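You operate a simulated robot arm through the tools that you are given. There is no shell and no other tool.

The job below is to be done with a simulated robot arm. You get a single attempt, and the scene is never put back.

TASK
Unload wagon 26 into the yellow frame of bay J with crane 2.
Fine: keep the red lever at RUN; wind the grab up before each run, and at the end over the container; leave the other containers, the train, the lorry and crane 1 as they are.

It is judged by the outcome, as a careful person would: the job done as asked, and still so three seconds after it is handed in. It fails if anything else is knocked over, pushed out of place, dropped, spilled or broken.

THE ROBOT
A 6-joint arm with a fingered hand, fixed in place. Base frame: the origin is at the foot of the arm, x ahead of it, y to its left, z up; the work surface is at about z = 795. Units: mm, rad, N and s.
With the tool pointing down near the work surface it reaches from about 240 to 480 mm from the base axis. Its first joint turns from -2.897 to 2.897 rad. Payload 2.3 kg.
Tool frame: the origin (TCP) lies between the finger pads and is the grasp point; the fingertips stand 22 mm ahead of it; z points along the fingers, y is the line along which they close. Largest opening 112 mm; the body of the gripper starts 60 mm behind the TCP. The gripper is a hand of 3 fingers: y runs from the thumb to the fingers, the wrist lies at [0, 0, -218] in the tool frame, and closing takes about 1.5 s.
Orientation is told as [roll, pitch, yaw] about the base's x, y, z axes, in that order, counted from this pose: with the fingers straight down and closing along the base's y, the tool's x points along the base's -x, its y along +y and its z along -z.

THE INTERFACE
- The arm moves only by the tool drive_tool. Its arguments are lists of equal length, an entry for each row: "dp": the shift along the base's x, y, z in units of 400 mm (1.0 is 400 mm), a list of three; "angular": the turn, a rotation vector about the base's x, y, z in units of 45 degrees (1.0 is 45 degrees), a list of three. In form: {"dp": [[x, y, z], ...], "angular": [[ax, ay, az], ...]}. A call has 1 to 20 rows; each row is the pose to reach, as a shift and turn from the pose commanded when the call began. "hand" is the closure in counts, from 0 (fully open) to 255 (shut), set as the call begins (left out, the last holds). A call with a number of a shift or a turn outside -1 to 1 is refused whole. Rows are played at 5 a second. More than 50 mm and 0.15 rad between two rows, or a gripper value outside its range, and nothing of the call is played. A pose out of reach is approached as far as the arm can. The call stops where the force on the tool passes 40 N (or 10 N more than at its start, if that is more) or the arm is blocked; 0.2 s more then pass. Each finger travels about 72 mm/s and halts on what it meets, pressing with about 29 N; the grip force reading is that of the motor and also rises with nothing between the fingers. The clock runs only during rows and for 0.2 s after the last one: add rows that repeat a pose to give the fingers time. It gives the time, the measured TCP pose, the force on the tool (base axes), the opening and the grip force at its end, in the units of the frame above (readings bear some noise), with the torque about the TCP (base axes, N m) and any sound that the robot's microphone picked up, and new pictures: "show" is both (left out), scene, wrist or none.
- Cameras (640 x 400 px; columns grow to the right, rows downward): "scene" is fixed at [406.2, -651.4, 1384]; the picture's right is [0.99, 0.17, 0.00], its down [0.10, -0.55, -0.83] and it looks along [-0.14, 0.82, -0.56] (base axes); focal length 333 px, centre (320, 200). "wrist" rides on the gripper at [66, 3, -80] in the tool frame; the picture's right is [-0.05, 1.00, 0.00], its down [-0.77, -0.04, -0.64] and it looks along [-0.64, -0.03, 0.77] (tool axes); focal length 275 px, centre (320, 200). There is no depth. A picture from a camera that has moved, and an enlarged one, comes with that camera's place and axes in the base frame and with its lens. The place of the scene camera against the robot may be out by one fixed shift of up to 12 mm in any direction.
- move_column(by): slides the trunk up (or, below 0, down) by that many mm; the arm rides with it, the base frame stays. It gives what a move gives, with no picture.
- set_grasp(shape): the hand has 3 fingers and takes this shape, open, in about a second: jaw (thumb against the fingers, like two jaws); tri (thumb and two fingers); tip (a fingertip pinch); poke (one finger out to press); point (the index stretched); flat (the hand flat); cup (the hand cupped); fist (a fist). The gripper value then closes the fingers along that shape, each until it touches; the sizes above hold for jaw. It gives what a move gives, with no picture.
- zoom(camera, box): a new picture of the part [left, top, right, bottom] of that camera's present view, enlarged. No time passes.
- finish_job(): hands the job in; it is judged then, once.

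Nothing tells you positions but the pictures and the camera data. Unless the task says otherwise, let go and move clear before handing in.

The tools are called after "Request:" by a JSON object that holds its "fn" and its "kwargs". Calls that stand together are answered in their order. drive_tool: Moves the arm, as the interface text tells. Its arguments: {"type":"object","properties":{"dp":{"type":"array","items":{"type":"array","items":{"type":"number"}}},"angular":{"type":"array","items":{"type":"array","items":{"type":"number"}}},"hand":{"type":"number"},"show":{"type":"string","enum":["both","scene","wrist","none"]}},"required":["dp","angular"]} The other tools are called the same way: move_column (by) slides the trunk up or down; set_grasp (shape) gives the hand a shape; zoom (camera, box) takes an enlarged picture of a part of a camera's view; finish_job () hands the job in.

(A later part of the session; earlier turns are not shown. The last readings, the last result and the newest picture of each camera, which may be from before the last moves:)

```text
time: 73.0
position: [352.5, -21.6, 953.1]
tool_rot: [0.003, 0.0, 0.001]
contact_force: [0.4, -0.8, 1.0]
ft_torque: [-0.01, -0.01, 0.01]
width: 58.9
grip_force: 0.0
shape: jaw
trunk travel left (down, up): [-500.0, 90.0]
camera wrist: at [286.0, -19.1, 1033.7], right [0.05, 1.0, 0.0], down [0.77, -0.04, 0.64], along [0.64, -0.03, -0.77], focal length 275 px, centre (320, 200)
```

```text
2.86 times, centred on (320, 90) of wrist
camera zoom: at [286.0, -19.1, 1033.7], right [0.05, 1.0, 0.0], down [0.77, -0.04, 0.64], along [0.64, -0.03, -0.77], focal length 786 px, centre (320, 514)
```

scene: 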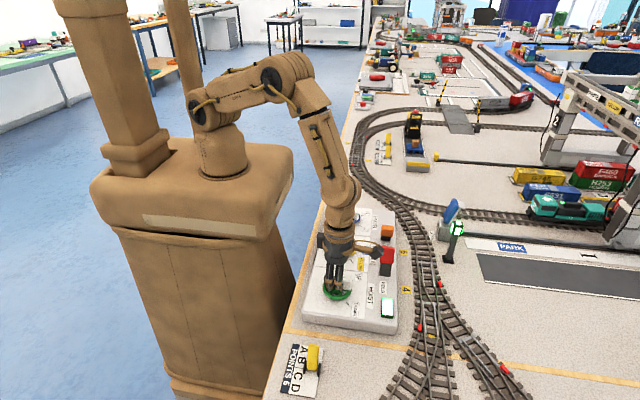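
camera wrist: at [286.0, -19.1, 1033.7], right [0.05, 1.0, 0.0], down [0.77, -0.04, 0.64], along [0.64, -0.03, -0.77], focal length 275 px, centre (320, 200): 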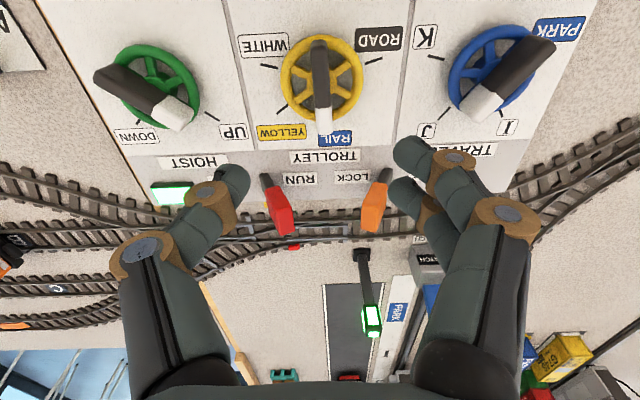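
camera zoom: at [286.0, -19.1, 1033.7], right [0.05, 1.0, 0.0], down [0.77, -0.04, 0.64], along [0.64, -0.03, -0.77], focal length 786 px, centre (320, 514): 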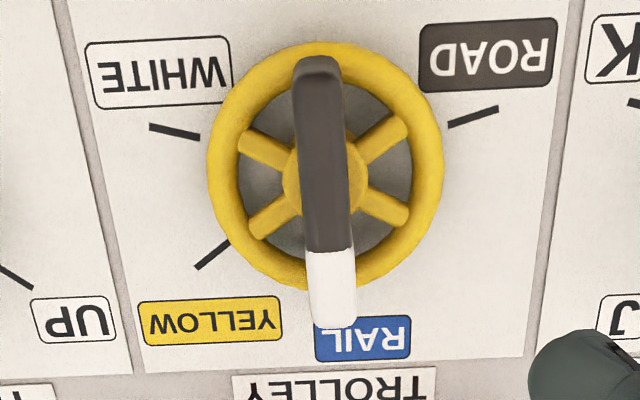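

Request:
{"fn": "drive_tool", "kwargs": {"dp": [[0.001, 0.0035, -0.1], [0.001, 0.0035, -0.2], [0.001, 0.0035, -0.25], [0.001, 0.0035, -0.2825], [0.001, 0.0035, -0.2825]], "angular": [[0, 0, 0], [0, 0, 0], [0, 0, 0], [0, 0, 0], [0, 0, 0]], "hand": 140, "show": "wrist"}}

Request:
{"fn": "drive_tool", "kwargs": {"dp": [[0, 0, 0], [0, 0, 0], [0, 0, 0], [0, 0, 0], [0, 0, 0]], "angular": [[0, 0, 0], [0, 0, 0], [0, 0, 0], [0, 0, 0], [0, 0, 0]], "hand": 255, "show": "wrist"}}

```text
time: 74.2
position: [353.1, -21.3, 842.8]
tool_rot: [0.003, 0.001, -0.002]
contact_force: [0.4, 0.2, 0.1]
ft_torque: [0.0, -0.01, -0.01]
width: 51.0
grip_force: 0.1
shape: jaw
trunk travel left (down, up): [-500.0, 90.0]
camera wrist: at [286.7, -17.9, 922.3], right [0.05, 1.0, 0.0], down [0.77, -0.04, 0.64], along [0.64, -0.03, -0.77], focal length 275 px, centre (320, 200)
```

wrist: 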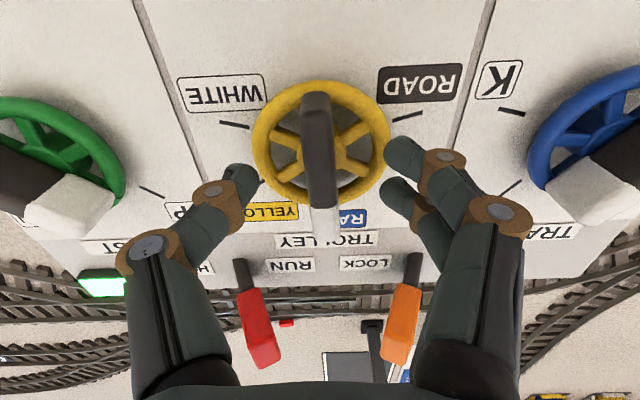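

```text
time: 75.4
position: [352.5, -20.4, 841.7]
tool_rot: [0.003, -0.001, -0.002]
contact_force: [-1.2, -0.2, -3.2]
ft_torque: [0.06, 0.0, 0.02]
width: 6.7
grip_force: 28.8
shape: jaw
trunk travel left (down, up): [-500.0, 90.0]
camera wrist: at [286.7, -17.8, 922.4], right [0.05, 1.0, 0.0], down [0.77, -0.04, 0.64], along [0.63, -0.03, -0.77], focal length 275 px, centre (320, 200)
```

wrist: 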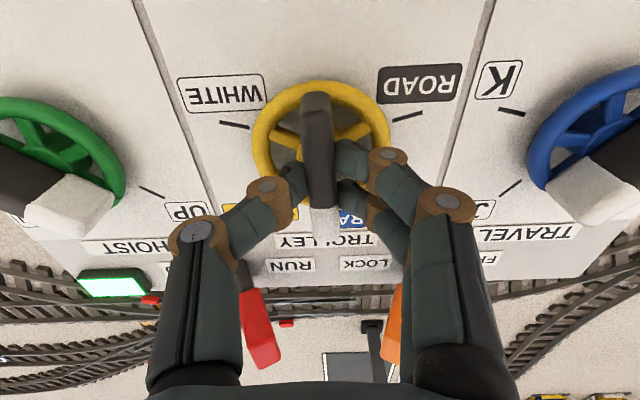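

Gripped at RAIL. I'll turn slowly toward YELLOW so the hanging container doesn't swing.

Request:
{"fn": "drive_tool", "kwargs": {"dp": [[0, 0, 0], [0, 0, 0], [0, 0, 0], [0, 0, 0], [0, 0, 0], [0, 0, 0], [0, 0, 0], [0, 0, 0], [0, 0, 0], [0, 0, 0], [0, 0, 0], [0, 0, 0], [0, 0, 0], [0, 0, 0], [0, 0, 0], [0, 0, 0], [0, 0, 0]], "angular": [[0, 0, -0.0625], [0, 0, -0.125], [0, 0, -0.1875], [0, 0, -0.25], [0, 0, -0.3125], [0, 0, -0.375], [0, 0, -0.4375], [0, 0, -0.5], [0, 0, -0.5625], [0, 0, -0.625], [0, 0, -0.6875], [0, 0, -0.75], [0, 0, -0.8125], [0, 0, -0.875], [0, 0, -0.9375], [0, 0, -1.0], [0, 0, -1.0]], "show": "both"}}

Request:
{"fn": "zoom", "kwargs": {"camera": "scene", "box": [540, 70, 640, 240]}}

Request:
{"fn": "zoom", "kwargs": {"camera": "wrist", "box": [200, 60, 420, 260]}}

```text
time: 79.0
position: [352.1, -20.4, 841.3]
tool_rot: [0.005, 0.0, -0.786]
contact_force: [3.1, -1.7, 14.4]
ft_torque: [0.01, -0.06, 0.04]
width: 7.5
grip_force: 29.6
shape: jaw
trunk travel left (down, up): [-500.0, 90.0]
camera wrist: at [307.2, 28.2, 920.9], right [0.74, 0.67, 0.0], down [0.52, -0.57, 0.64], along [0.43, -0.47, -0.77], focal length 275 px, centre (320, 200)
```

scene: 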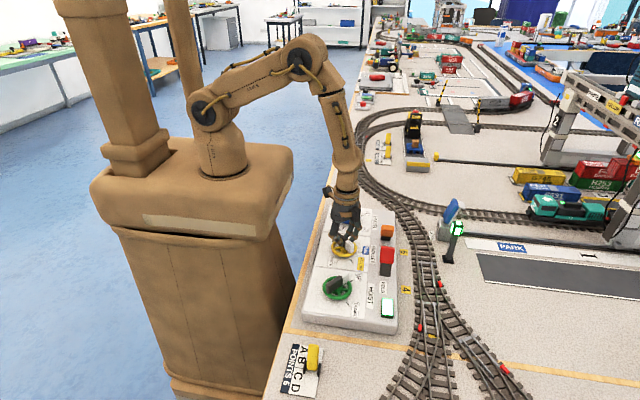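
wrist: 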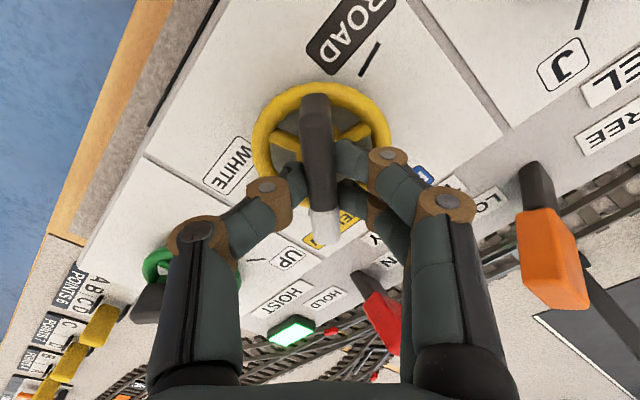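

```text
2.35 times, centred on (590, 155) of scene
camera zoom: at [406.2, -651.4, 1384.0], right [0.99, 0.17, 0.0], down [0.1, -0.55, -0.83], along [-0.14, 0.82, -0.56], focal length 783 px, centre (-315, 306)
```

zoom: 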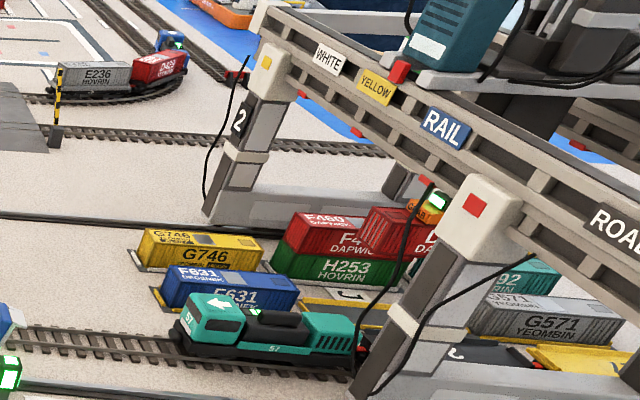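

```text
2.00 times, centred on (310, 160) of wrist
camera zoom: at [307.2, 28.2, 920.9], right [0.74, 0.67, 0.0], down [0.52, -0.57, 0.64], along [0.43, -0.47, -0.77], focal length 551 px, centre (340, 280)
```

zoom: 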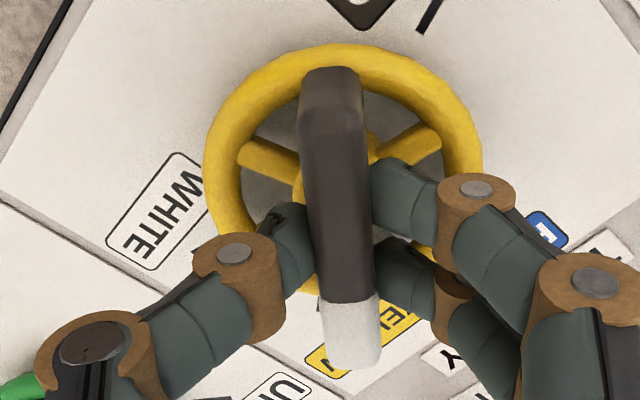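

Request:
{"fn": "drive_tool", "kwargs": {"dp": [[0, 0, 0], [0, 0, 0], [0, 0, 0], [0, 0, 0], [0, 0, 0]], "angular": [[0, 0, -0.06], [0, 0, -0.12], [0, 0, -0.18], [0, 0, -0.222], [0, 0, -0.222]], "show": "both"}}

Request:
{"fn": "zoom", "kwargs": {"camera": "scene", "box": [540, 70, 640, 240]}}

Request:
{"fn": "zoom", "kwargs": {"camera": "wrist", "box": [200, 60, 420, 260]}}

```text
time: 80.2
position: [351.5, -20.1, 840.3]
tool_rot: [0.006, 0.001, -0.961]
contact_force: [2.5, -1.8, 15.6]
ft_torque: [-0.04, -0.08, -0.03]
width: 7.5
grip_force: 29.3
shape: jaw
trunk travel left (down, up): [-500.0, 90.0]
camera wrist: at [316.1, 35.3, 920.8], right [0.85, 0.53, 0.01], down [0.41, -0.65, 0.64], along [0.34, -0.54, -0.77], focal length 275 px, centre (320, 200)
```

scene: 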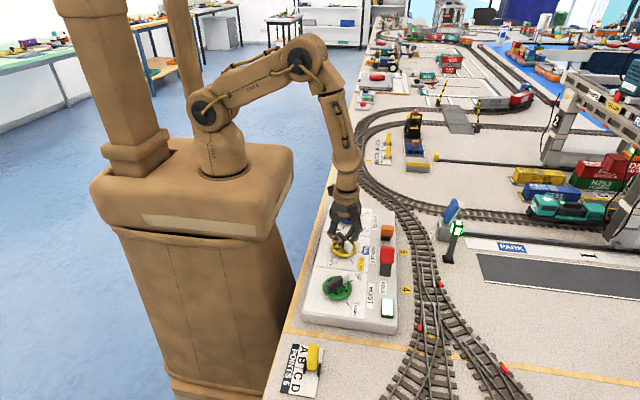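
wrist: 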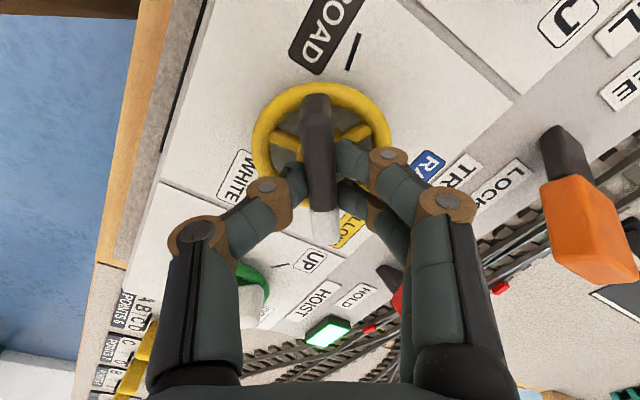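

```text
2.35 times, centred on (590, 155) of scene
camera zoom: at [406.2, -651.4, 1384.0], right [0.99, 0.17, 0.0], down [0.1, -0.55, -0.83], along [-0.14, 0.82, -0.56], focal length 783 px, centre (-315, 306)
```

zoom: 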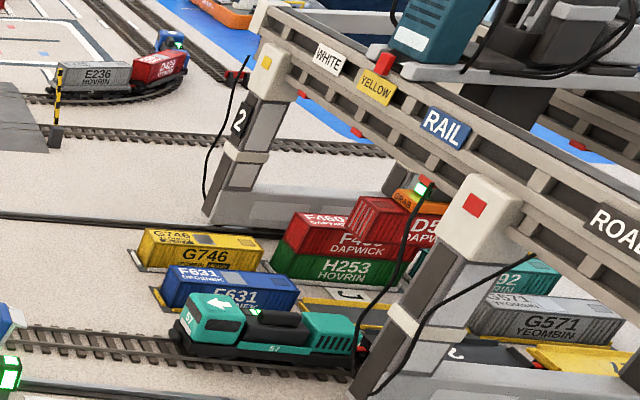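

```text
2.00 times, centred on (310, 160) of wrist
camera zoom: at [316.1, 35.3, 920.8], right [0.85, 0.53, 0.01], down [0.41, -0.65, 0.64], along [0.34, -0.54, -0.77], focal length 551 px, centre (340, 280)
```

zoom: 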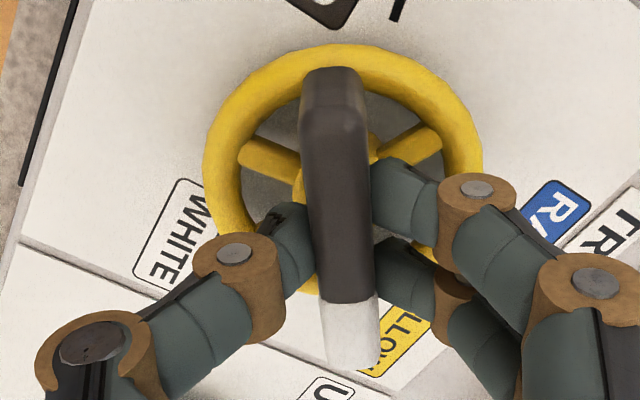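

The trolley's red mark is now at the YELLOW plate. I'll release, rise, and check the notch against the tick precisely.

Request:
{"fn": "drive_tool", "kwargs": {"dp": [[0, 0, 0], [0, 0, 0], [0, 0, 0], [0, 0, 0.05], [0, 0, 0.12], [0, 0, 0.2], [0, 0, 0.2]], "angular": [[0, 0, 0], [0, 0, 0], [0, 0, 0], [0, 0, 0], [0, 0, 0], [0, 0, 0], [0, 0, 0]], "hand": 120, "show": "wrist"}}

Request:
{"fn": "zoom", "kwargs": {"camera": "wrist", "box": [220, 30, 420, 170]}}

Request:
{"fn": "zoom", "kwargs": {"camera": "scene", "box": [330, 220, 390, 280]}}

Request:
{"fn": "zoom", "kwargs": {"camera": "scene", "box": [570, 80, 640, 180]}}

```text
time: 81.8
position: [353.7, -19.3, 920.2]
tool_rot: [0.003, 0.0, -0.962]
contact_force: [-0.7, -0.1, 0.3]
ft_torque: [-0.01, 0.01, -0.03]
width: 58.9
grip_force: 0.2
shape: jaw
trunk travel left (down, up): [-500.0, 90.0]
camera wrist: at [317.9, 36.0, 1001.6], right [0.85, 0.53, 0.0], down [0.41, -0.65, 0.64], along [0.34, -0.54, -0.77], focal length 275 px, centre (320, 200)
```

wrist: 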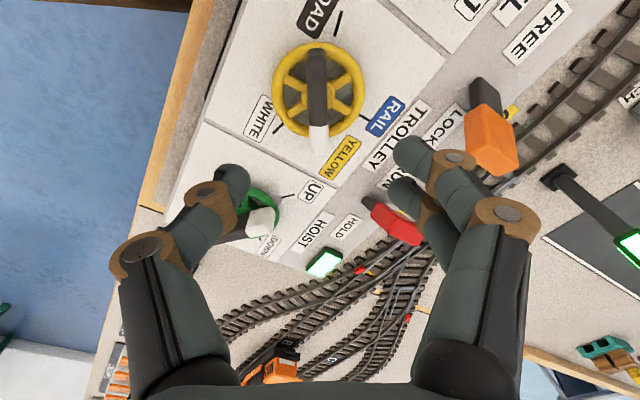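

```text
2.86 times, centred on (320, 100) of wrist
camera zoom: at [317.9, 36.0, 1001.6], right [0.85, 0.53, 0.0], down [0.41, -0.65, 0.64], along [0.34, -0.54, -0.77], focal length 786 px, centre (320, 486)
```

zoom: 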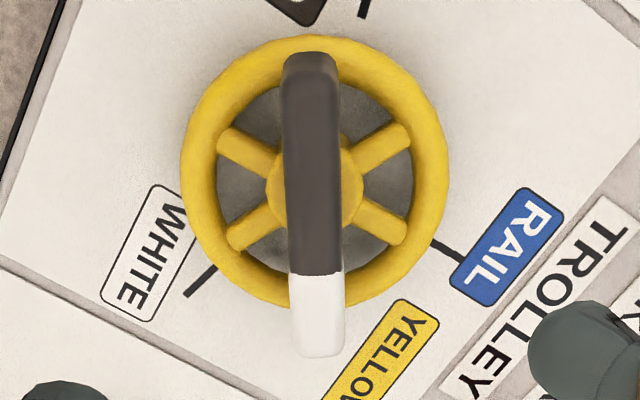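

```text
6.67 times, centred on (360, 250) of scene
camera zoom: at [406.2, -651.4, 1384.0], right [0.99, 0.17, 0.0], down [0.1, -0.55, -0.83], along [-0.14, 0.82, -0.56], focal length 2218 px, centre (53, -133)
```

zoom: 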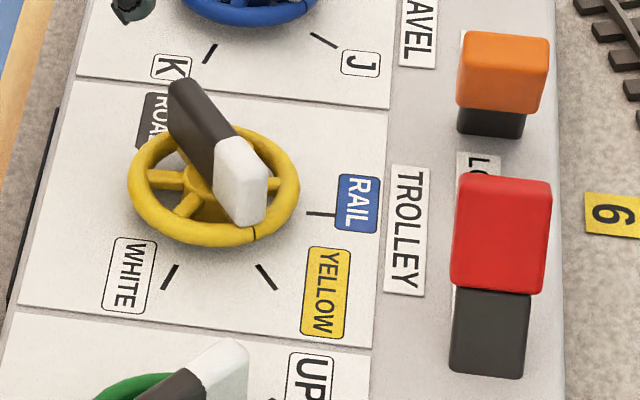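

```text
4.00 times, centred on (605, 130) of scene
camera zoom: at [406.2, -651.4, 1384.0], right [0.99, 0.17, 0.0], down [0.1, -0.55, -0.83], along [-0.14, 0.82, -0.56], focal length 1331 px, centre (-820, 480)
```

zoom: 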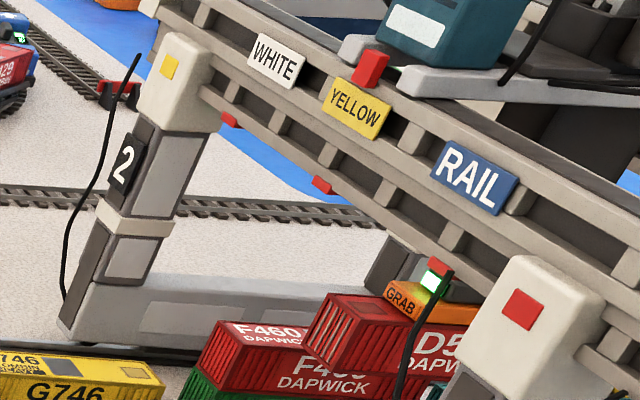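

The knob notch looks on the YELLOW tick and the grab holds D531 with its lamp green. I'll move toward the hoist knob and use that vantage to check the trolley knob from its white end.

Request:
{"fn": "drive_tool", "kwargs": {"dp": [[0, -0.04, 0.03], [0, -0.08, 0.06], [0, -0.12, 0.09], [0, -0.16, 0.12], [0, -0.2, 0.15], [0, -0.24, 0.15], [-0.003, -0.28, 0.15], [-0.003, -0.28, 0.15]], "angular": [[0, 0, -0.15], [0, 0, -0.3], [0, 0, -0.45], [0, 0, -0.6], [0, 0, -0.75], [0, 0, -0.9], [0, 0, -1.0], [0, 0, -1.0]], "hand": 120, "show": "none"}}

Request:
{"fn": "drive_tool", "kwargs": {"dp": [[0, -0.02, 0], [0, -0.04, 0], [0, -0.053, 0], [0, -0.053, 0], [0, -0.053, 0], [0, -0.053, 0]], "angular": [[0, 0, -0.15], [0, 0, -0.3], [0, 0, -0.45], [0, 0, -0.6], [0, 0, -0.669], [0, 0, -0.669]], "show": "wrist"}}

Request:
{"fn": "zoom", "kwargs": {"camera": "wrist", "box": [90, 0, 290, 130]}}

```text
time: 83.6
position: [351.4, -132.3, 980.4]
tool_rot: [0.002, 0.0, -1.746]
contact_force: [0.2, -0.3, -0.7]
ft_torque: [-0.03, -0.03, -0.03]
width: 58.8
grip_force: 0.1
shape: jaw
trunk travel left (down, up): [-500.0, 90.0]
```

```text
time: 85.0
position: [352.2, -154.0, 980.9]
tool_rot: [0.003, -0.002, -2.272]
contact_force: [0.3, 0.0, 0.1]
ft_torque: [-0.01, -0.01, 0.0]
width: 58.7
grip_force: 0.1
shape: jaw
trunk travel left (down, up): [-500.0, 90.0]
camera wrist: at [396.1, -104.5, 1060.9], right [0.73, -0.68, 0.0], down [-0.53, -0.56, 0.64], along [-0.43, -0.47, -0.77], focal length 275 px, centre (320, 200)
```

wrist: 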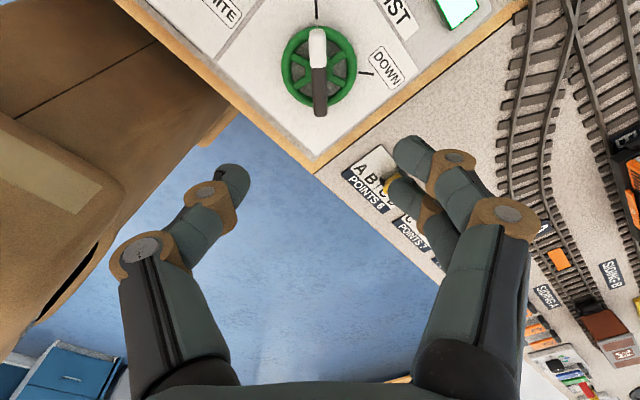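

```text
3.08 times, centred on (190, 65) of wrist
camera zoom: at [396.1, -104.5, 1060.9], right [0.73, -0.68, 0.0], down [-0.53, -0.56, 0.64], along [-0.43, -0.47, -0.77], focal length 847 px, centre (720, 615)
```

zoom: 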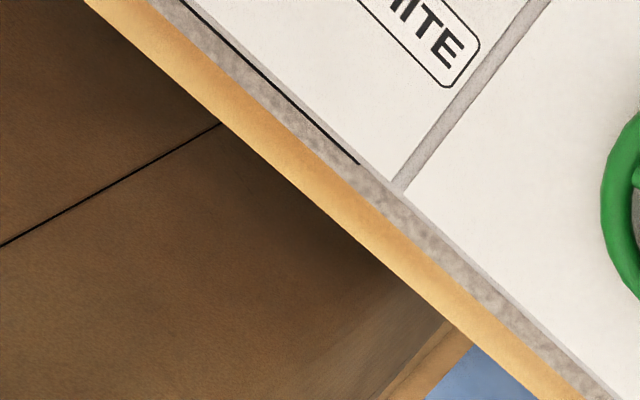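

Request:
{"fn": "zoom", "kwargs": {"camera": "scene", "box": [325, 225, 375, 270]}}

Request:
{"fn": "zoom", "kwargs": {"camera": "scene", "box": [560, 120, 640, 220]}}

```text
8.89 times, centred on (350, 248) of scene
camera zoom: at [406.2, -651.4, 1384.0], right [0.99, 0.17, 0.0], down [0.1, -0.55, -0.83], along [-0.14, 0.82, -0.56], focal length 2957 px, centre (53, -222)
```

zoom: 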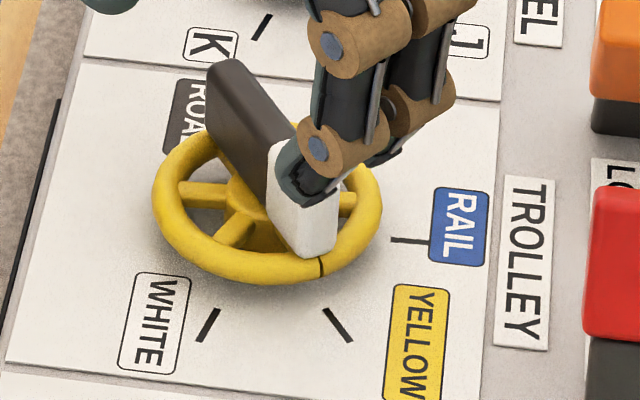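

```text
4.00 times, centred on (600, 170) of scene
camera zoom: at [406.2, -651.4, 1384.0], right [0.99, 0.17, 0.0], down [0.1, -0.55, -0.83], along [-0.14, 0.82, -0.56], focal length 1331 px, centre (-800, 320)
```

zoom: 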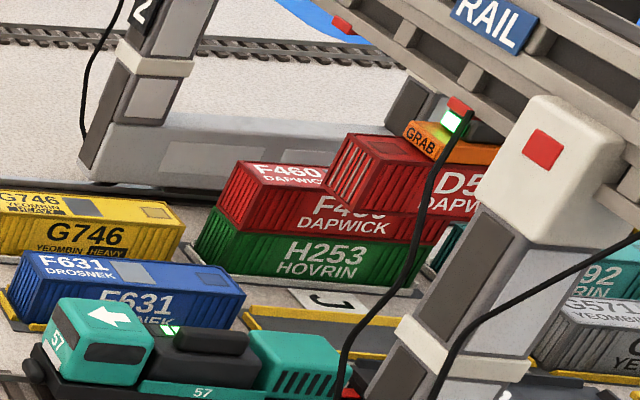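

The scene view leaves the trolley angle within a couple of degrees. I'll grip the hoist knob and lower only most of the way first, then compare the container with the frame's flanges before setting it down.

Request:
{"fn": "drive_tool", "kwargs": {"dp": [[0, 0.003, -0.1], [0, 0.003, -0.2], [0, 0.003, -0.29], [0, 0.003, -0.29]], "angular": [[0, 0, 0], [0, 0, 0], [0, 0, 0], [0, 0, 0]], "hand": 140, "show": "wrist"}}

Request:
{"fn": "zoom", "kwargs": {"camera": "wrist", "box": [220, 40, 420, 180]}}

```text
time: 86.0
position: [353.0, -152.0, 865.4]
tool_rot: [0.005, 0.001, -2.272]
contact_force: [0.9, 0.6, -0.3]
ft_torque: [0.01, 0.0, -0.01]
width: 50.8
grip_force: 0.1
shape: jaw
trunk travel left (down, up): [-500.0, 90.0]
camera wrist: at [395.8, -102.4, 945.2], right [0.73, -0.68, 0.0], down [-0.53, -0.56, 0.64], along [-0.43, -0.47, -0.77], focal length 275 px, centre (320, 200)
```

wrist: 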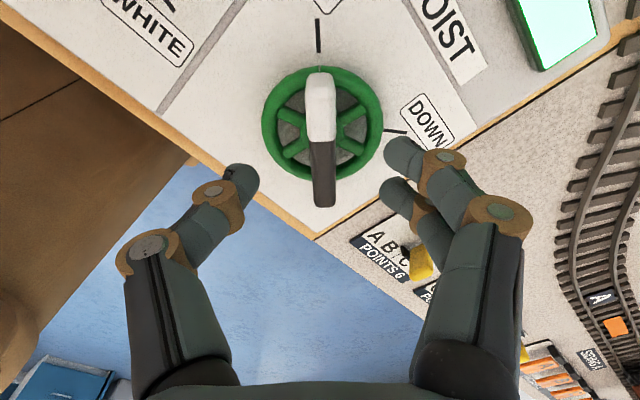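

```text
2.86 times, centred on (320, 110) of wrist
camera zoom: at [395.8, -102.4, 945.2], right [0.73, -0.68, 0.0], down [-0.53, -0.56, 0.64], along [-0.43, -0.47, -0.77], focal length 786 px, centre (320, 457)
```

zoom: 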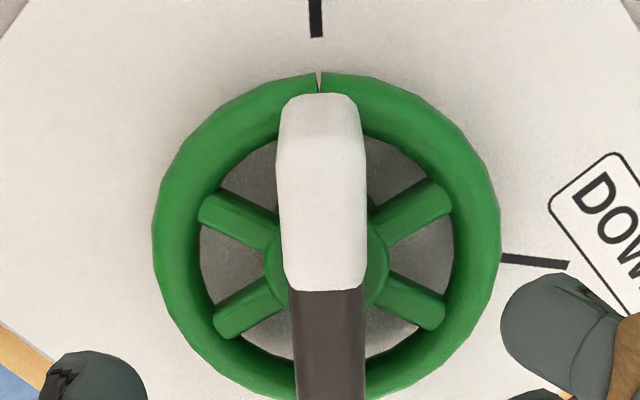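

Request:
{"fn": "drive_tool", "kwargs": {"dp": [[0.0025, -0.002, -0.03], [0.0025, -0.002, -0.0635], [0.0025, -0.002, -0.0635]], "angular": [[0, 0, 0], [0, 0, 0], [0, 0, 0]], "hand": 140, "show": "none"}}

Request:
{"fn": "drive_tool", "kwargs": {"dp": [[0, 0, 0], [0, 0, 0], [0, 0, 0], [0, 0, 0], [0, 0, 0]], "angular": [[0, 0, 0], [0, 0, 0], [0, 0, 0], [0, 0, 0], [0, 0, 0]], "hand": 255, "show": "none"}}

Request:
{"fn": "drive_tool", "kwargs": {"dp": [[0, 0, 0], [0, 0, 0], [0, 0, 0], [0, 0, 0], [0, 0, 0], [0, 0, 0], [0, 0, 0], [0, 0, 0], [0, 0, 0], [0, 0, 0], [0, 0, 0]], "angular": [[0, 0, -0.1], [0, 0, -0.2], [0, 0, -0.3], [0, 0, -0.4], [0, 0, -0.5], [0, 0, -0.6], [0, 0, -0.7], [0, 0, -0.8], [0, 0, -0.9], [0, 0, -1.0], [0, 0, -1.0]], "show": "wrist"}}

Request:
{"fn": "zoom", "kwargs": {"camera": "scene", "box": [560, 120, 640, 230]}}

```text
time: 86.8
position: [353.0, -152.7, 839.9]
tool_rot: [0.003, 0.001, -2.272]
contact_force: [-0.4, 0.7, 0.2]
ft_torque: [-0.03, 0.02, 0.04]
width: 50.9
grip_force: 0.1
shape: jaw
trunk travel left (down, up): [-500.0, 90.0]
```

```text
time: 88.0
position: [352.9, -153.8, 839.7]
tool_rot: [0.005, -0.001, -2.272]
contact_force: [-0.5, -0.2, -3.1]
ft_torque: [0.0, -0.02, 0.03]
width: 6.9
grip_force: 28.5
shape: jaw
trunk travel left (down, up): [-500.0, 90.0]
```

```text
time: 90.4
position: [352.2, -153.2, 838.1]
tool_rot: [0.006, 0.0, -3.058]
contact_force: [0.8, 1.1, 8.7]
ft_torque: [0.01, -0.01, 0.06]
width: 6.9
grip_force: 28.7
shape: jaw
trunk travel left (down, up): [-500.0, 90.0]
camera wrist: at [417.7, -149.8, 919.1], right [0.04, -1.0, 0.0], down [-0.77, -0.03, 0.64], along [-0.63, -0.03, -0.77], focal length 275 px, centre (320, 200)
```

wrist: 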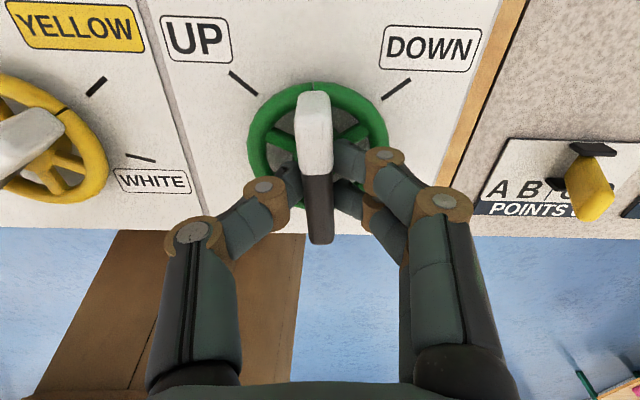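

```text
3.64 times, centred on (600, 175) of scene
camera zoom: at [406.2, -651.4, 1384.0], right [0.99, 0.17, 0.0], down [0.1, -0.55, -0.83], along [-0.14, 0.82, -0.56], focal length 1210 px, centre (-698, 291)
```

zoom: 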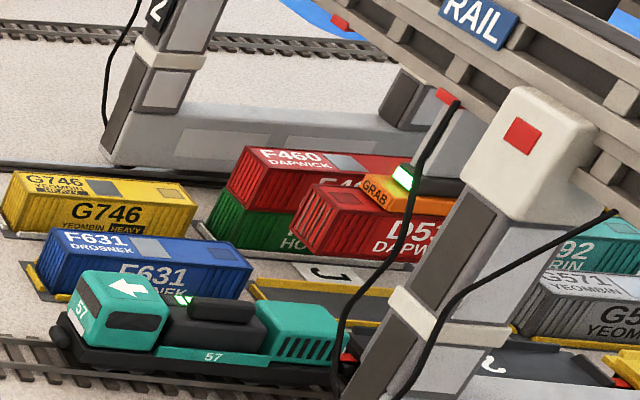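

Request:
{"fn": "zoom", "kwargs": {"camera": "wrist", "box": [0, 40, 200, 220]}}

Request:
{"fn": "zoom", "kwargs": {"camera": "scene", "box": [590, 150, 640, 215]}}

```text
2.22 times, centred on (100, 130) of wrist
camera zoom: at [417.7, -149.8, 919.1], right [0.04, -1.0, 0.0], down [-0.77, -0.03, 0.64], along [-0.63, -0.03, -0.77], focal length 612 px, centre (809, 356)
```

zoom: 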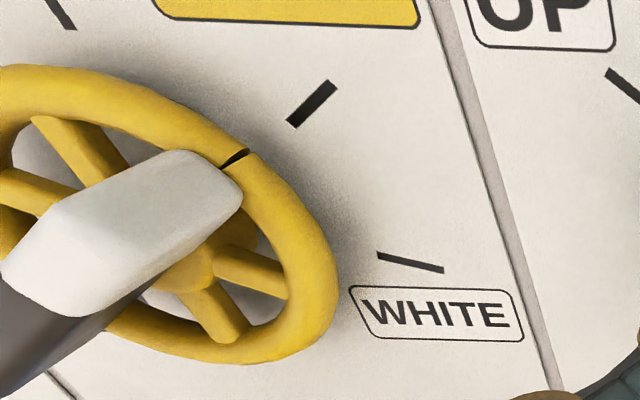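

```text
6.15 times, centred on (615, 182) of scene
camera zoom: at [406.2, -651.4, 1384.0], right [0.99, 0.17, 0.0], down [0.1, -0.55, -0.83], along [-0.14, 0.82, -0.56], focal length 2047 px, centre (-1495, 308)
```

zoom: 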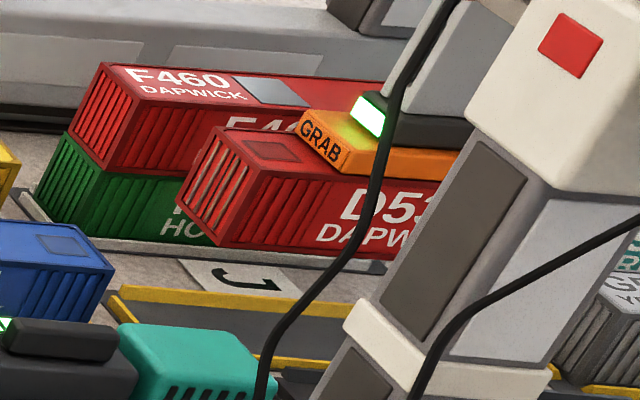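

The notch and YELLOW tick agree to within about a degree, and D531 hangs level over the frame. I'll lower another 30° and look again.

Request:
{"fn": "drive_tool", "kwargs": {"dp": [[0, 0, 0], [0, 0, 0], [0, 0, 0], [0, 0, 0], [0, 0, 0], [0, 0, 0], [0, 0, 0], [0, 0, 0]], "angular": [[0, 0, -0.09], [0, 0, -0.18], [0, 0, -0.27], [0, 0, -0.36], [0, 0, -0.45], [0, 0, -0.54], [0, 0, -0.62], [0, 0, -0.62]], "show": "none"}}

Request:
{"fn": "zoom", "kwargs": {"camera": "scene", "box": [590, 150, 640, 215]}}

Request:
{"fn": "zoom", "kwargs": {"camera": "scene", "box": [550, 140, 640, 230]}}

```text
time: 92.2
position: [352.5, -152.2, 838.4]
tool_rot: [0.005, 0.001, 2.738]
contact_force: [-1.3, 4.3, 9.1]
ft_torque: [0.03, 0.04, 0.02]
width: 6.9
grip_force: 28.6
shape: jaw
trunk travel left (down, up): [-500.0, 90.0]
```

```text
6.15 times, centred on (615, 182) of scene
camera zoom: at [406.2, -651.4, 1384.0], right [0.99, 0.17, 0.0], down [0.1, -0.55, -0.83], along [-0.14, 0.82, -0.56], focal length 2047 px, centre (-1495, 308)
```

zoom: 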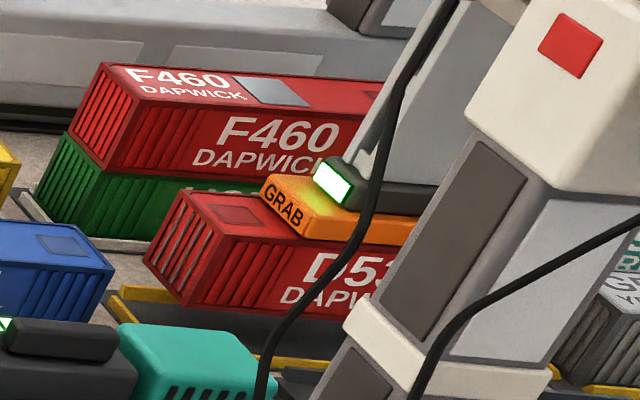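

```text
4.44 times, centred on (595, 185) of scene
camera zoom: at [406.2, -651.4, 1384.0], right [0.99, 0.17, 0.0], down [0.1, -0.55, -0.83], along [-0.14, 0.82, -0.56], focal length 1479 px, centre (-902, 267)
```

zoom: 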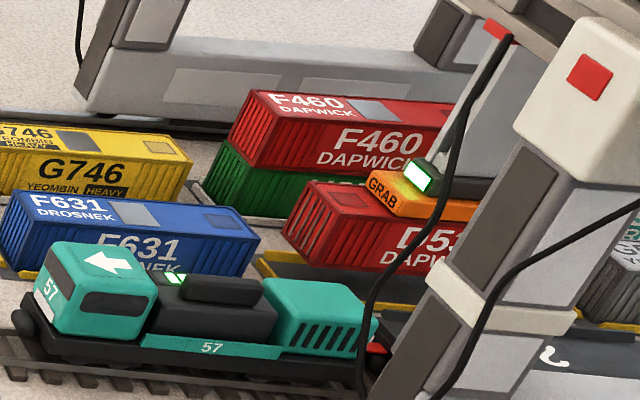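

Request:
{"fn": "drive_tool", "kwargs": {"dp": [[0, 0, 0], [0, 0, 0], [0, 0, 0], [0, 0, 0], [0, 0, 0], [0, 0, 0], [0, 0, 0]], "angular": [[0, 0, -0.07], [0, 0, -0.14], [0, 0, -0.21], [0, 0, -0.28], [0, 0, -0.35], [0, 0, -0.4], [0, 0, -0.4]], "show": "none"}}

Request:
{"fn": "zoom", "kwargs": {"camera": "scene", "box": [590, 150, 640, 215]}}

```text
time: 93.8
position: [353.1, -152.6, 838.4]
tool_rot: [0.006, 0.003, 2.423]
contact_force: [0.1, 5.8, 7.8]
ft_torque: [0.09, 0.02, 0.04]
width: 6.9
grip_force: 28.9
shape: jaw
trunk travel left (down, up): [-500.0, 90.0]
```

```text
6.15 times, centred on (615, 182) of scene
camera zoom: at [406.2, -651.4, 1384.0], right [0.99, 0.17, 0.0], down [0.1, -0.55, -0.83], along [-0.14, 0.82, -0.56], focal length 2047 px, centre (-1495, 308)
```

zoom: 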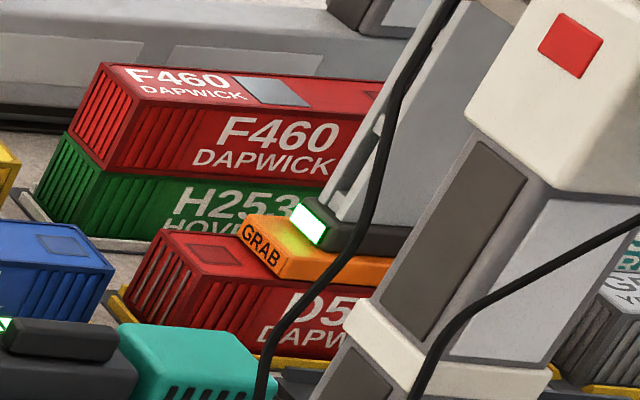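

Request:
{"fn": "drive_tool", "kwargs": {"dp": [[0, 0, 0], [0, 0, 0], [0, 0, 0], [0, 0, 0], [0, 0, 0]], "angular": [[0, 0, -0.06], [0, 0, -0.12], [0, 0, -0.18], [0, 0, -0.225], [0, 0, -0.225]], "show": "wrist"}}

Request:
{"fn": "zoom", "kwargs": {"camera": "scene", "box": [590, 150, 640, 215]}}

Request:
{"fn": "zoom", "kwargs": {"camera": "wrist", "box": [220, 20, 440, 200]}}

```text
time: 95.0
position: [351.9, -151.7, 838.0]
tool_rot: [0.005, 0.002, 2.248]
contact_force: [0.4, 6.5, 8.1]
ft_torque: [0.08, -0.01, 0.05]
width: 7.1
grip_force: 28.8
shape: jaw
trunk travel left (down, up): [-500.0, 90.0]
camera wrist: at [390.6, -205.3, 919.0], right [-0.81, -0.59, 0.0], down [-0.45, 0.63, 0.63], along [-0.38, 0.51, -0.77], focal length 275 px, centre (320, 200)
```

wrist: 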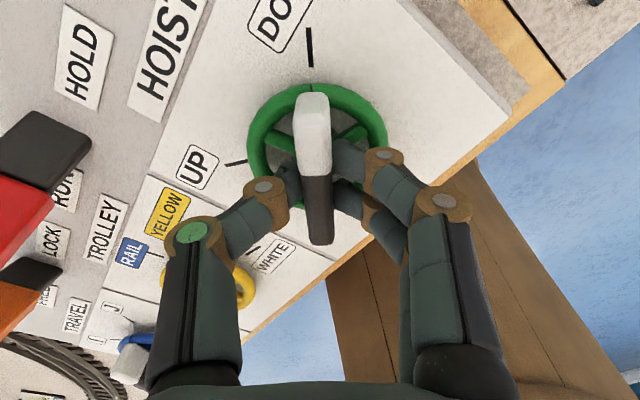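

```text
6.15 times, centred on (615, 182) of scene
camera zoom: at [406.2, -651.4, 1384.0], right [0.99, 0.17, 0.0], down [0.1, -0.55, -0.83], along [-0.14, 0.82, -0.56], focal length 2047 px, centre (-1495, 308)
```

zoom: 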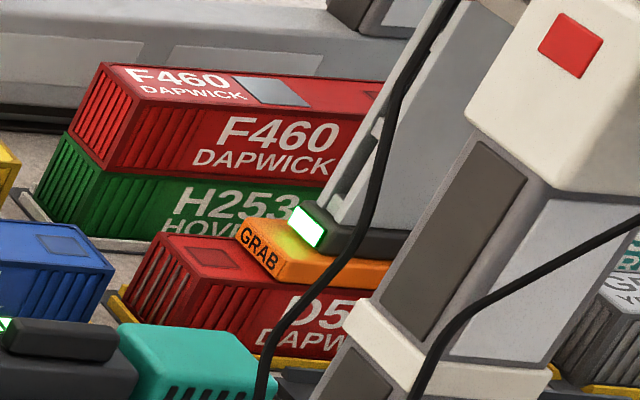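

```text
2.22 times, centred on (330, 110) of wrist
camera zoom: at [390.6, -205.3, 919.0], right [-0.81, -0.59, 0.0], down [-0.45, 0.63, 0.63], along [-0.38, 0.51, -0.77], focal length 612 px, centre (298, 400)
```

zoom: 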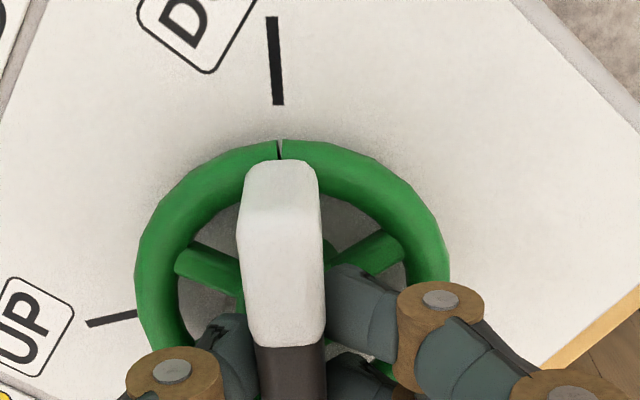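

Request:
{"fn": "zoom", "kwargs": {"camera": "scene", "box": [594, 182, 622, 214]}}

Request:
{"fn": "zoom", "kwargs": {"camera": "scene", "box": [545, 170, 600, 215]}}

Request:
{"fn": "zoom", "kwargs": {"camera": "scene", "box": [615, 165, 640, 225]}}

```text
12.50 times, centred on (608, 198) of scene
camera zoom: at [406.2, -651.4, 1384.0], right [0.99, 0.17, 0.0], down [0.1, -0.55, -0.83], along [-0.14, 0.82, -0.56], focal length 4159 px, centre (-3280, 225)
```

zoom: 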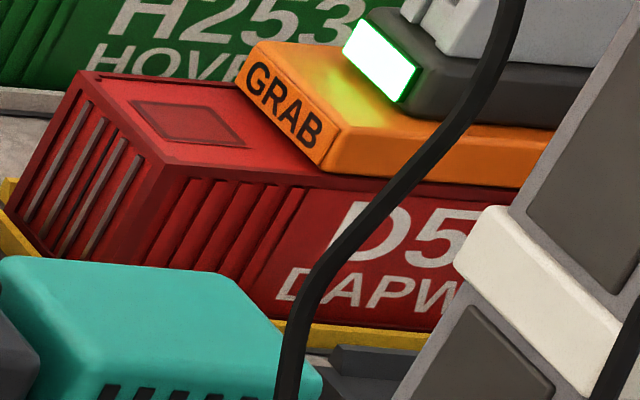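

```text
8.89 times, centred on (572, 192) of scene
camera zoom: at [406.2, -651.4, 1384.0], right [0.99, 0.17, 0.0], down [0.1, -0.55, -0.83], along [-0.14, 0.82, -0.56], focal length 2957 px, centre (-1924, 267)
```

zoom: 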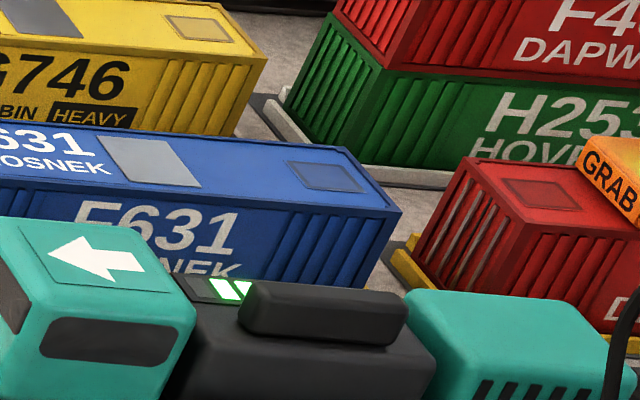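

```text
6.67 times, centred on (628, 195) of scene
camera zoom: at [406.2, -651.4, 1384.0], right [0.99, 0.17, 0.0], down [0.1, -0.55, -0.83], along [-0.14, 0.82, -0.56], focal length 2218 px, centre (-1730, 233)
```

zoom: 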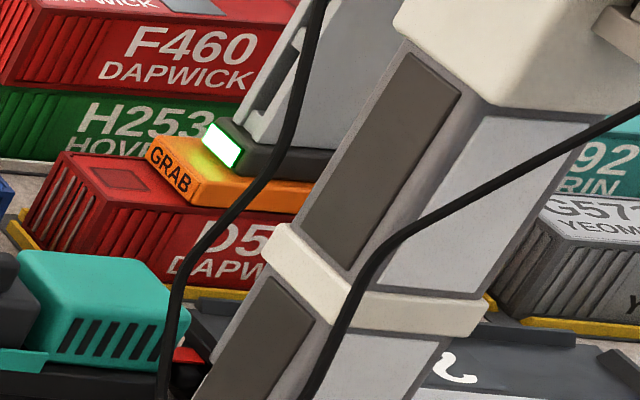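

D531 is down between the yellow flanges of bay J's frame. I'll release the hoist knob and go to the orange lever, this time to pinch it across its width and swing it back to FREE, well away from the red lever.

Request:
{"fn": "drive_tool", "kwargs": {"dp": [[0, 0, 0], [0, 0, 0], [0, 0, 0], [0, 0, 0.05], [0, 0, 0.12], [0, 0, 0.2], [0, 0, 0.28], [0, 0, 0.28]], "angular": [[0, 0, 0], [0, 0, 0], [0, 0, 0], [0, 0, 0], [0, 0, 0], [0, 0, 0], [0, 0, 0], [0, 0, 0]], "hand": 120, "show": "wrist"}}

Request:
{"fn": "drive_tool", "kwargs": {"dp": [[0.02, 0.06, 0], [0.04, 0.12, 0], [0.06, 0.18, 0], [0.08, 0.24, 0], [0.1, 0.3, 0], [0.12, 0.36, 0], [0.14, 0.42, 0], [0.14, 0.42, 0]], "angular": [[0, 0, 0.15], [0, 0, 0.3], [0, 0, 0.45], [0, 0, 0.6], [0, 0, 0.75], [0, 0, 0.9], [0, 0, 1.0], [0, 0, 1.0]], "show": "none"}}

Request:
{"fn": "drive_tool", "kwargs": {"dp": [[0.02, 0, 0], [0.04, 0, 0], [0.06, 0, 0], [0.08, 0, 0], [0.09, 0, 0], [0.09, 0, 0], [0.09, 0, 0], [0.09, 0, 0]], "angular": [[0, 0, 0.15], [0, 0, 0.3], [0, 0, 0.45], [0, 0, 0.6], [0, 0, 0.75], [0, 0, 0.9], [0, 0, 1.0], [0, 0, 1.0]], "show": "wrist"}}

```text
time: 96.8
position: [352.4, -155.0, 950.9]
tool_rot: [0.004, 0.0, 2.248]
contact_force: [0.2, -0.4, -0.1]
ft_torque: [0.04, 0.02, 0.02]
width: 58.8
grip_force: 0.1
shape: jaw
trunk travel left (down, up): [-500.0, 90.0]
camera wrist: at [390.5, -207.4, 1031.6], right [-0.81, -0.59, 0.0], down [-0.45, 0.62, 0.64], along [-0.38, 0.51, -0.77], focal length 275 px, centre (320, 200)
```

wrist: 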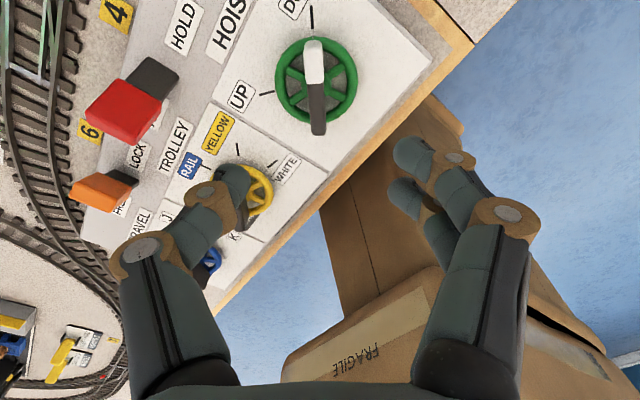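

```text
time: 98.6
position: [409.4, 14.2, 950.6]
tool_rot: [0.003, 0.0, 3.035]
contact_force: [-0.6, 0.2, 0.1]
ft_torque: [-0.01, 0.03, -0.03]
width: 58.8
grip_force: 0.0
shape: jaw
trunk travel left (down, up): [-500.0, 90.0]
```

```text
time: 100.4
position: [446.0, 14.0, 949.2]
tool_rot: [0.003, 0.0, -2.464]
contact_force: [0.5, 0.1, -0.2]
ft_torque: [0.04, 0.0, 0.0]
width: 59.0
grip_force: 0.0
shape: jaw
trunk travel left (down, up): [-500.0, 90.0]
camera wrist: at [497.8, 53.9, 1030.7], right [0.59, -0.81, 0.0], down [-0.62, -0.45, 0.64], along [-0.51, -0.38, -0.77], focal length 275 px, centre (320, 200)
```

wrist: 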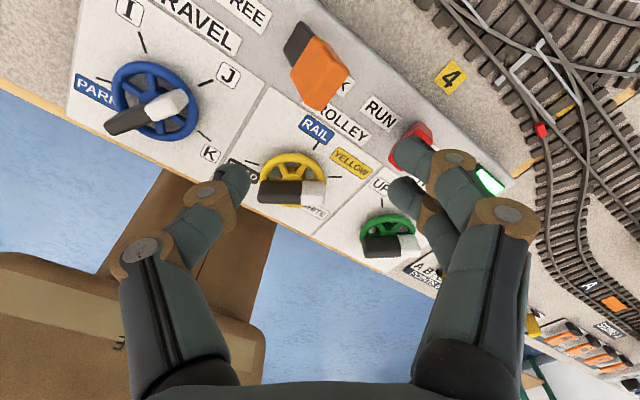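

Request:
{"fn": "drive_tool", "kwargs": {"dp": [[0.01, 0, 0], [0.0225, 0.005, 0], [0.0225, 0.01, 0], [0.0225, 0.01, 0], [0.0225, 0.01, 0], [0.0225, 0.01, 0], [0.0225, 0.01, 0], [0.0225, 0.01, 0]], "angular": [[0, 0, 0.15], [0, 0, 0.3], [0, 0, 0.45], [0, 0, 0.6], [0, 0, 0.75], [0, 0, 0.9], [0, 0, 1.0], [0, 0, 1.0]], "hand": 120, "show": "none"}}

Request:
{"fn": "drive_tool", "kwargs": {"dp": [[0, 0, 0], [0, 0, 0], [0, 0, 0]], "angular": [[0, 0, 0.07], [0, 0, 0.137], [0, 0, 0.137]], "show": "both"}}

Request:
{"fn": "zoom", "kwargs": {"camera": "wrist", "box": [220, 20, 420, 180]}}

Request:
{"fn": "zoom", "kwargs": {"camera": "scene", "box": [350, 170, 440, 260]}}

```text
time: 102.2
position: [455.1, 17.2, 950.6]
tool_rot: [0.003, 0.001, -1.676]
contact_force: [-0.1, 0.4, -0.3]
ft_torque: [-0.01, 0.0, -0.01]
width: 59.1
grip_force: 0.1
shape: jaw
trunk travel left (down, up): [-500.0, 90.0]
```

```text
time: 103.0
position: [453.6, 18.4, 949.9]
tool_rot: [0.004, 0.001, -1.571]
contact_force: [0.0, 0.3, -0.4]
ft_torque: [0.0, 0.03, 0.01]
width: 58.8
grip_force: 0.1
shape: jaw
trunk travel left (down, up): [-500.0, 90.0]
camera wrist: at [456.1, 84.4, 1030.6], right [1.0, -0.05, 0.0], down [-0.04, -0.77, 0.64], along [-0.03, -0.64, -0.77], focal length 275 px, centre (320, 200)
```

scene: 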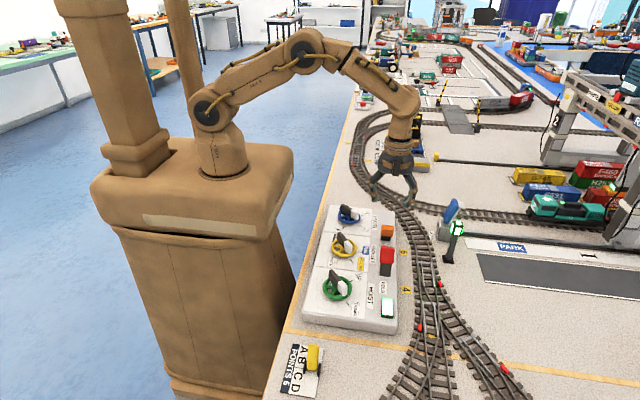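
wrist: 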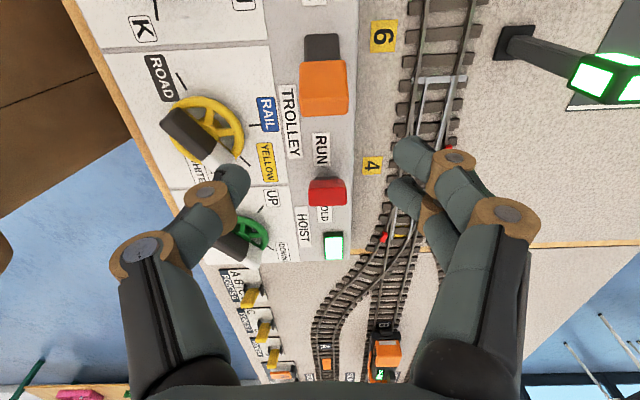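

```text
2.50 times, centred on (320, 100) of wrist
camera zoom: at [456.1, 84.4, 1030.6], right [1.0, -0.05, 0.0], down [-0.04, -0.77, 0.64], along [-0.03, -0.64, -0.77], focal length 688 px, centre (320, 450)
```

zoom: 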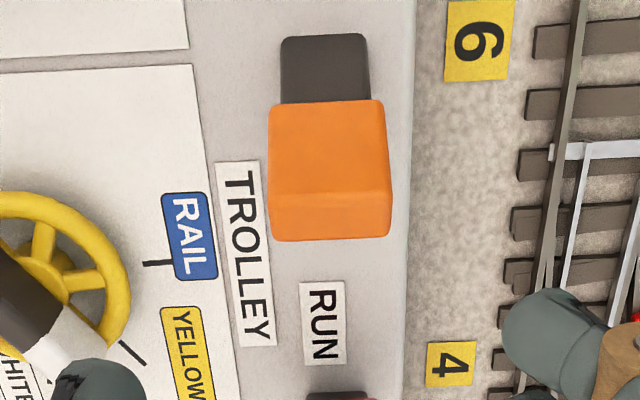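

```text
4.44 times, centred on (395, 215) of scene
camera zoom: at [406.2, -651.4, 1384.0], right [0.99, 0.17, 0.0], down [0.1, -0.55, -0.83], along [-0.14, 0.82, -0.56], focal length 1479 px, centre (-13, 133)
```

zoom: 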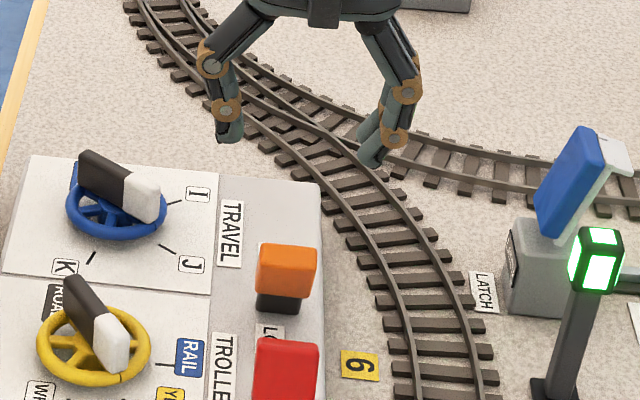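

Request:
{"fn": "drive_tool", "kwargs": {"dp": [[0.0075, 0.005, -0.08], [0.0075, 0.005, -0.16], [0.0075, 0.005, -0.23], [0.0075, 0.005, -0.23]], "angular": [[0, 0, 0], [0, 0, 0], [0, 0, 0], [0, 0, 0]], "hand": 120, "show": "wrist"}}

Request:
{"fn": "zoom", "kwargs": {"camera": "scene", "box": [350, 190, 440, 280]}}

```text
time: 104.0
position: [455.5, 20.5, 859.6]
tool_rot: [0.004, -0.001, -1.57]
contact_force: [-0.3, -0.1, 0.2]
ft_torque: [0.02, -0.01, 0.03]
width: 58.7
grip_force: 0.1
shape: jaw
trunk travel left (down, up): [-500.0, 90.0]
camera wrist: at [458.4, 87.0, 939.5], right [1.0, -0.05, 0.0], down [-0.04, -0.77, 0.64], along [-0.03, -0.64, -0.77], focal length 275 px, centre (320, 200)
```

wrist: 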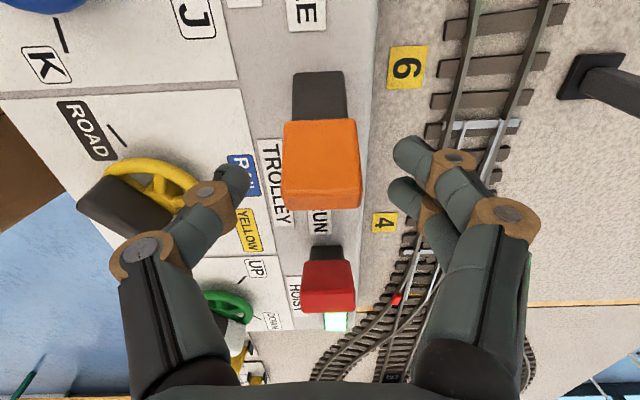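

```text
4.44 times, centred on (395, 235) of scene
camera zoom: at [406.2, -651.4, 1384.0], right [0.99, 0.17, 0.0], down [0.1, -0.55, -0.83], along [-0.14, 0.82, -0.56], focal length 1479 px, centre (-13, 44)
```

zoom: 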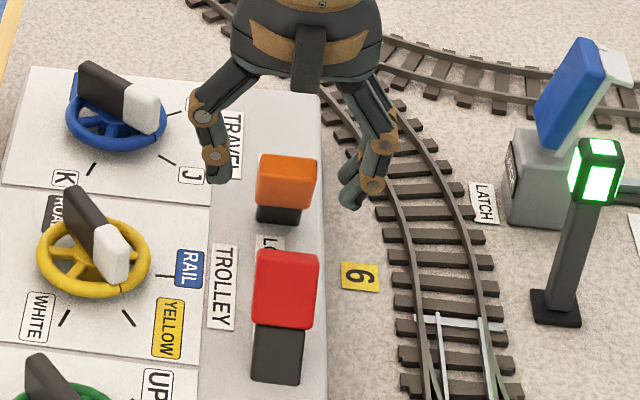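

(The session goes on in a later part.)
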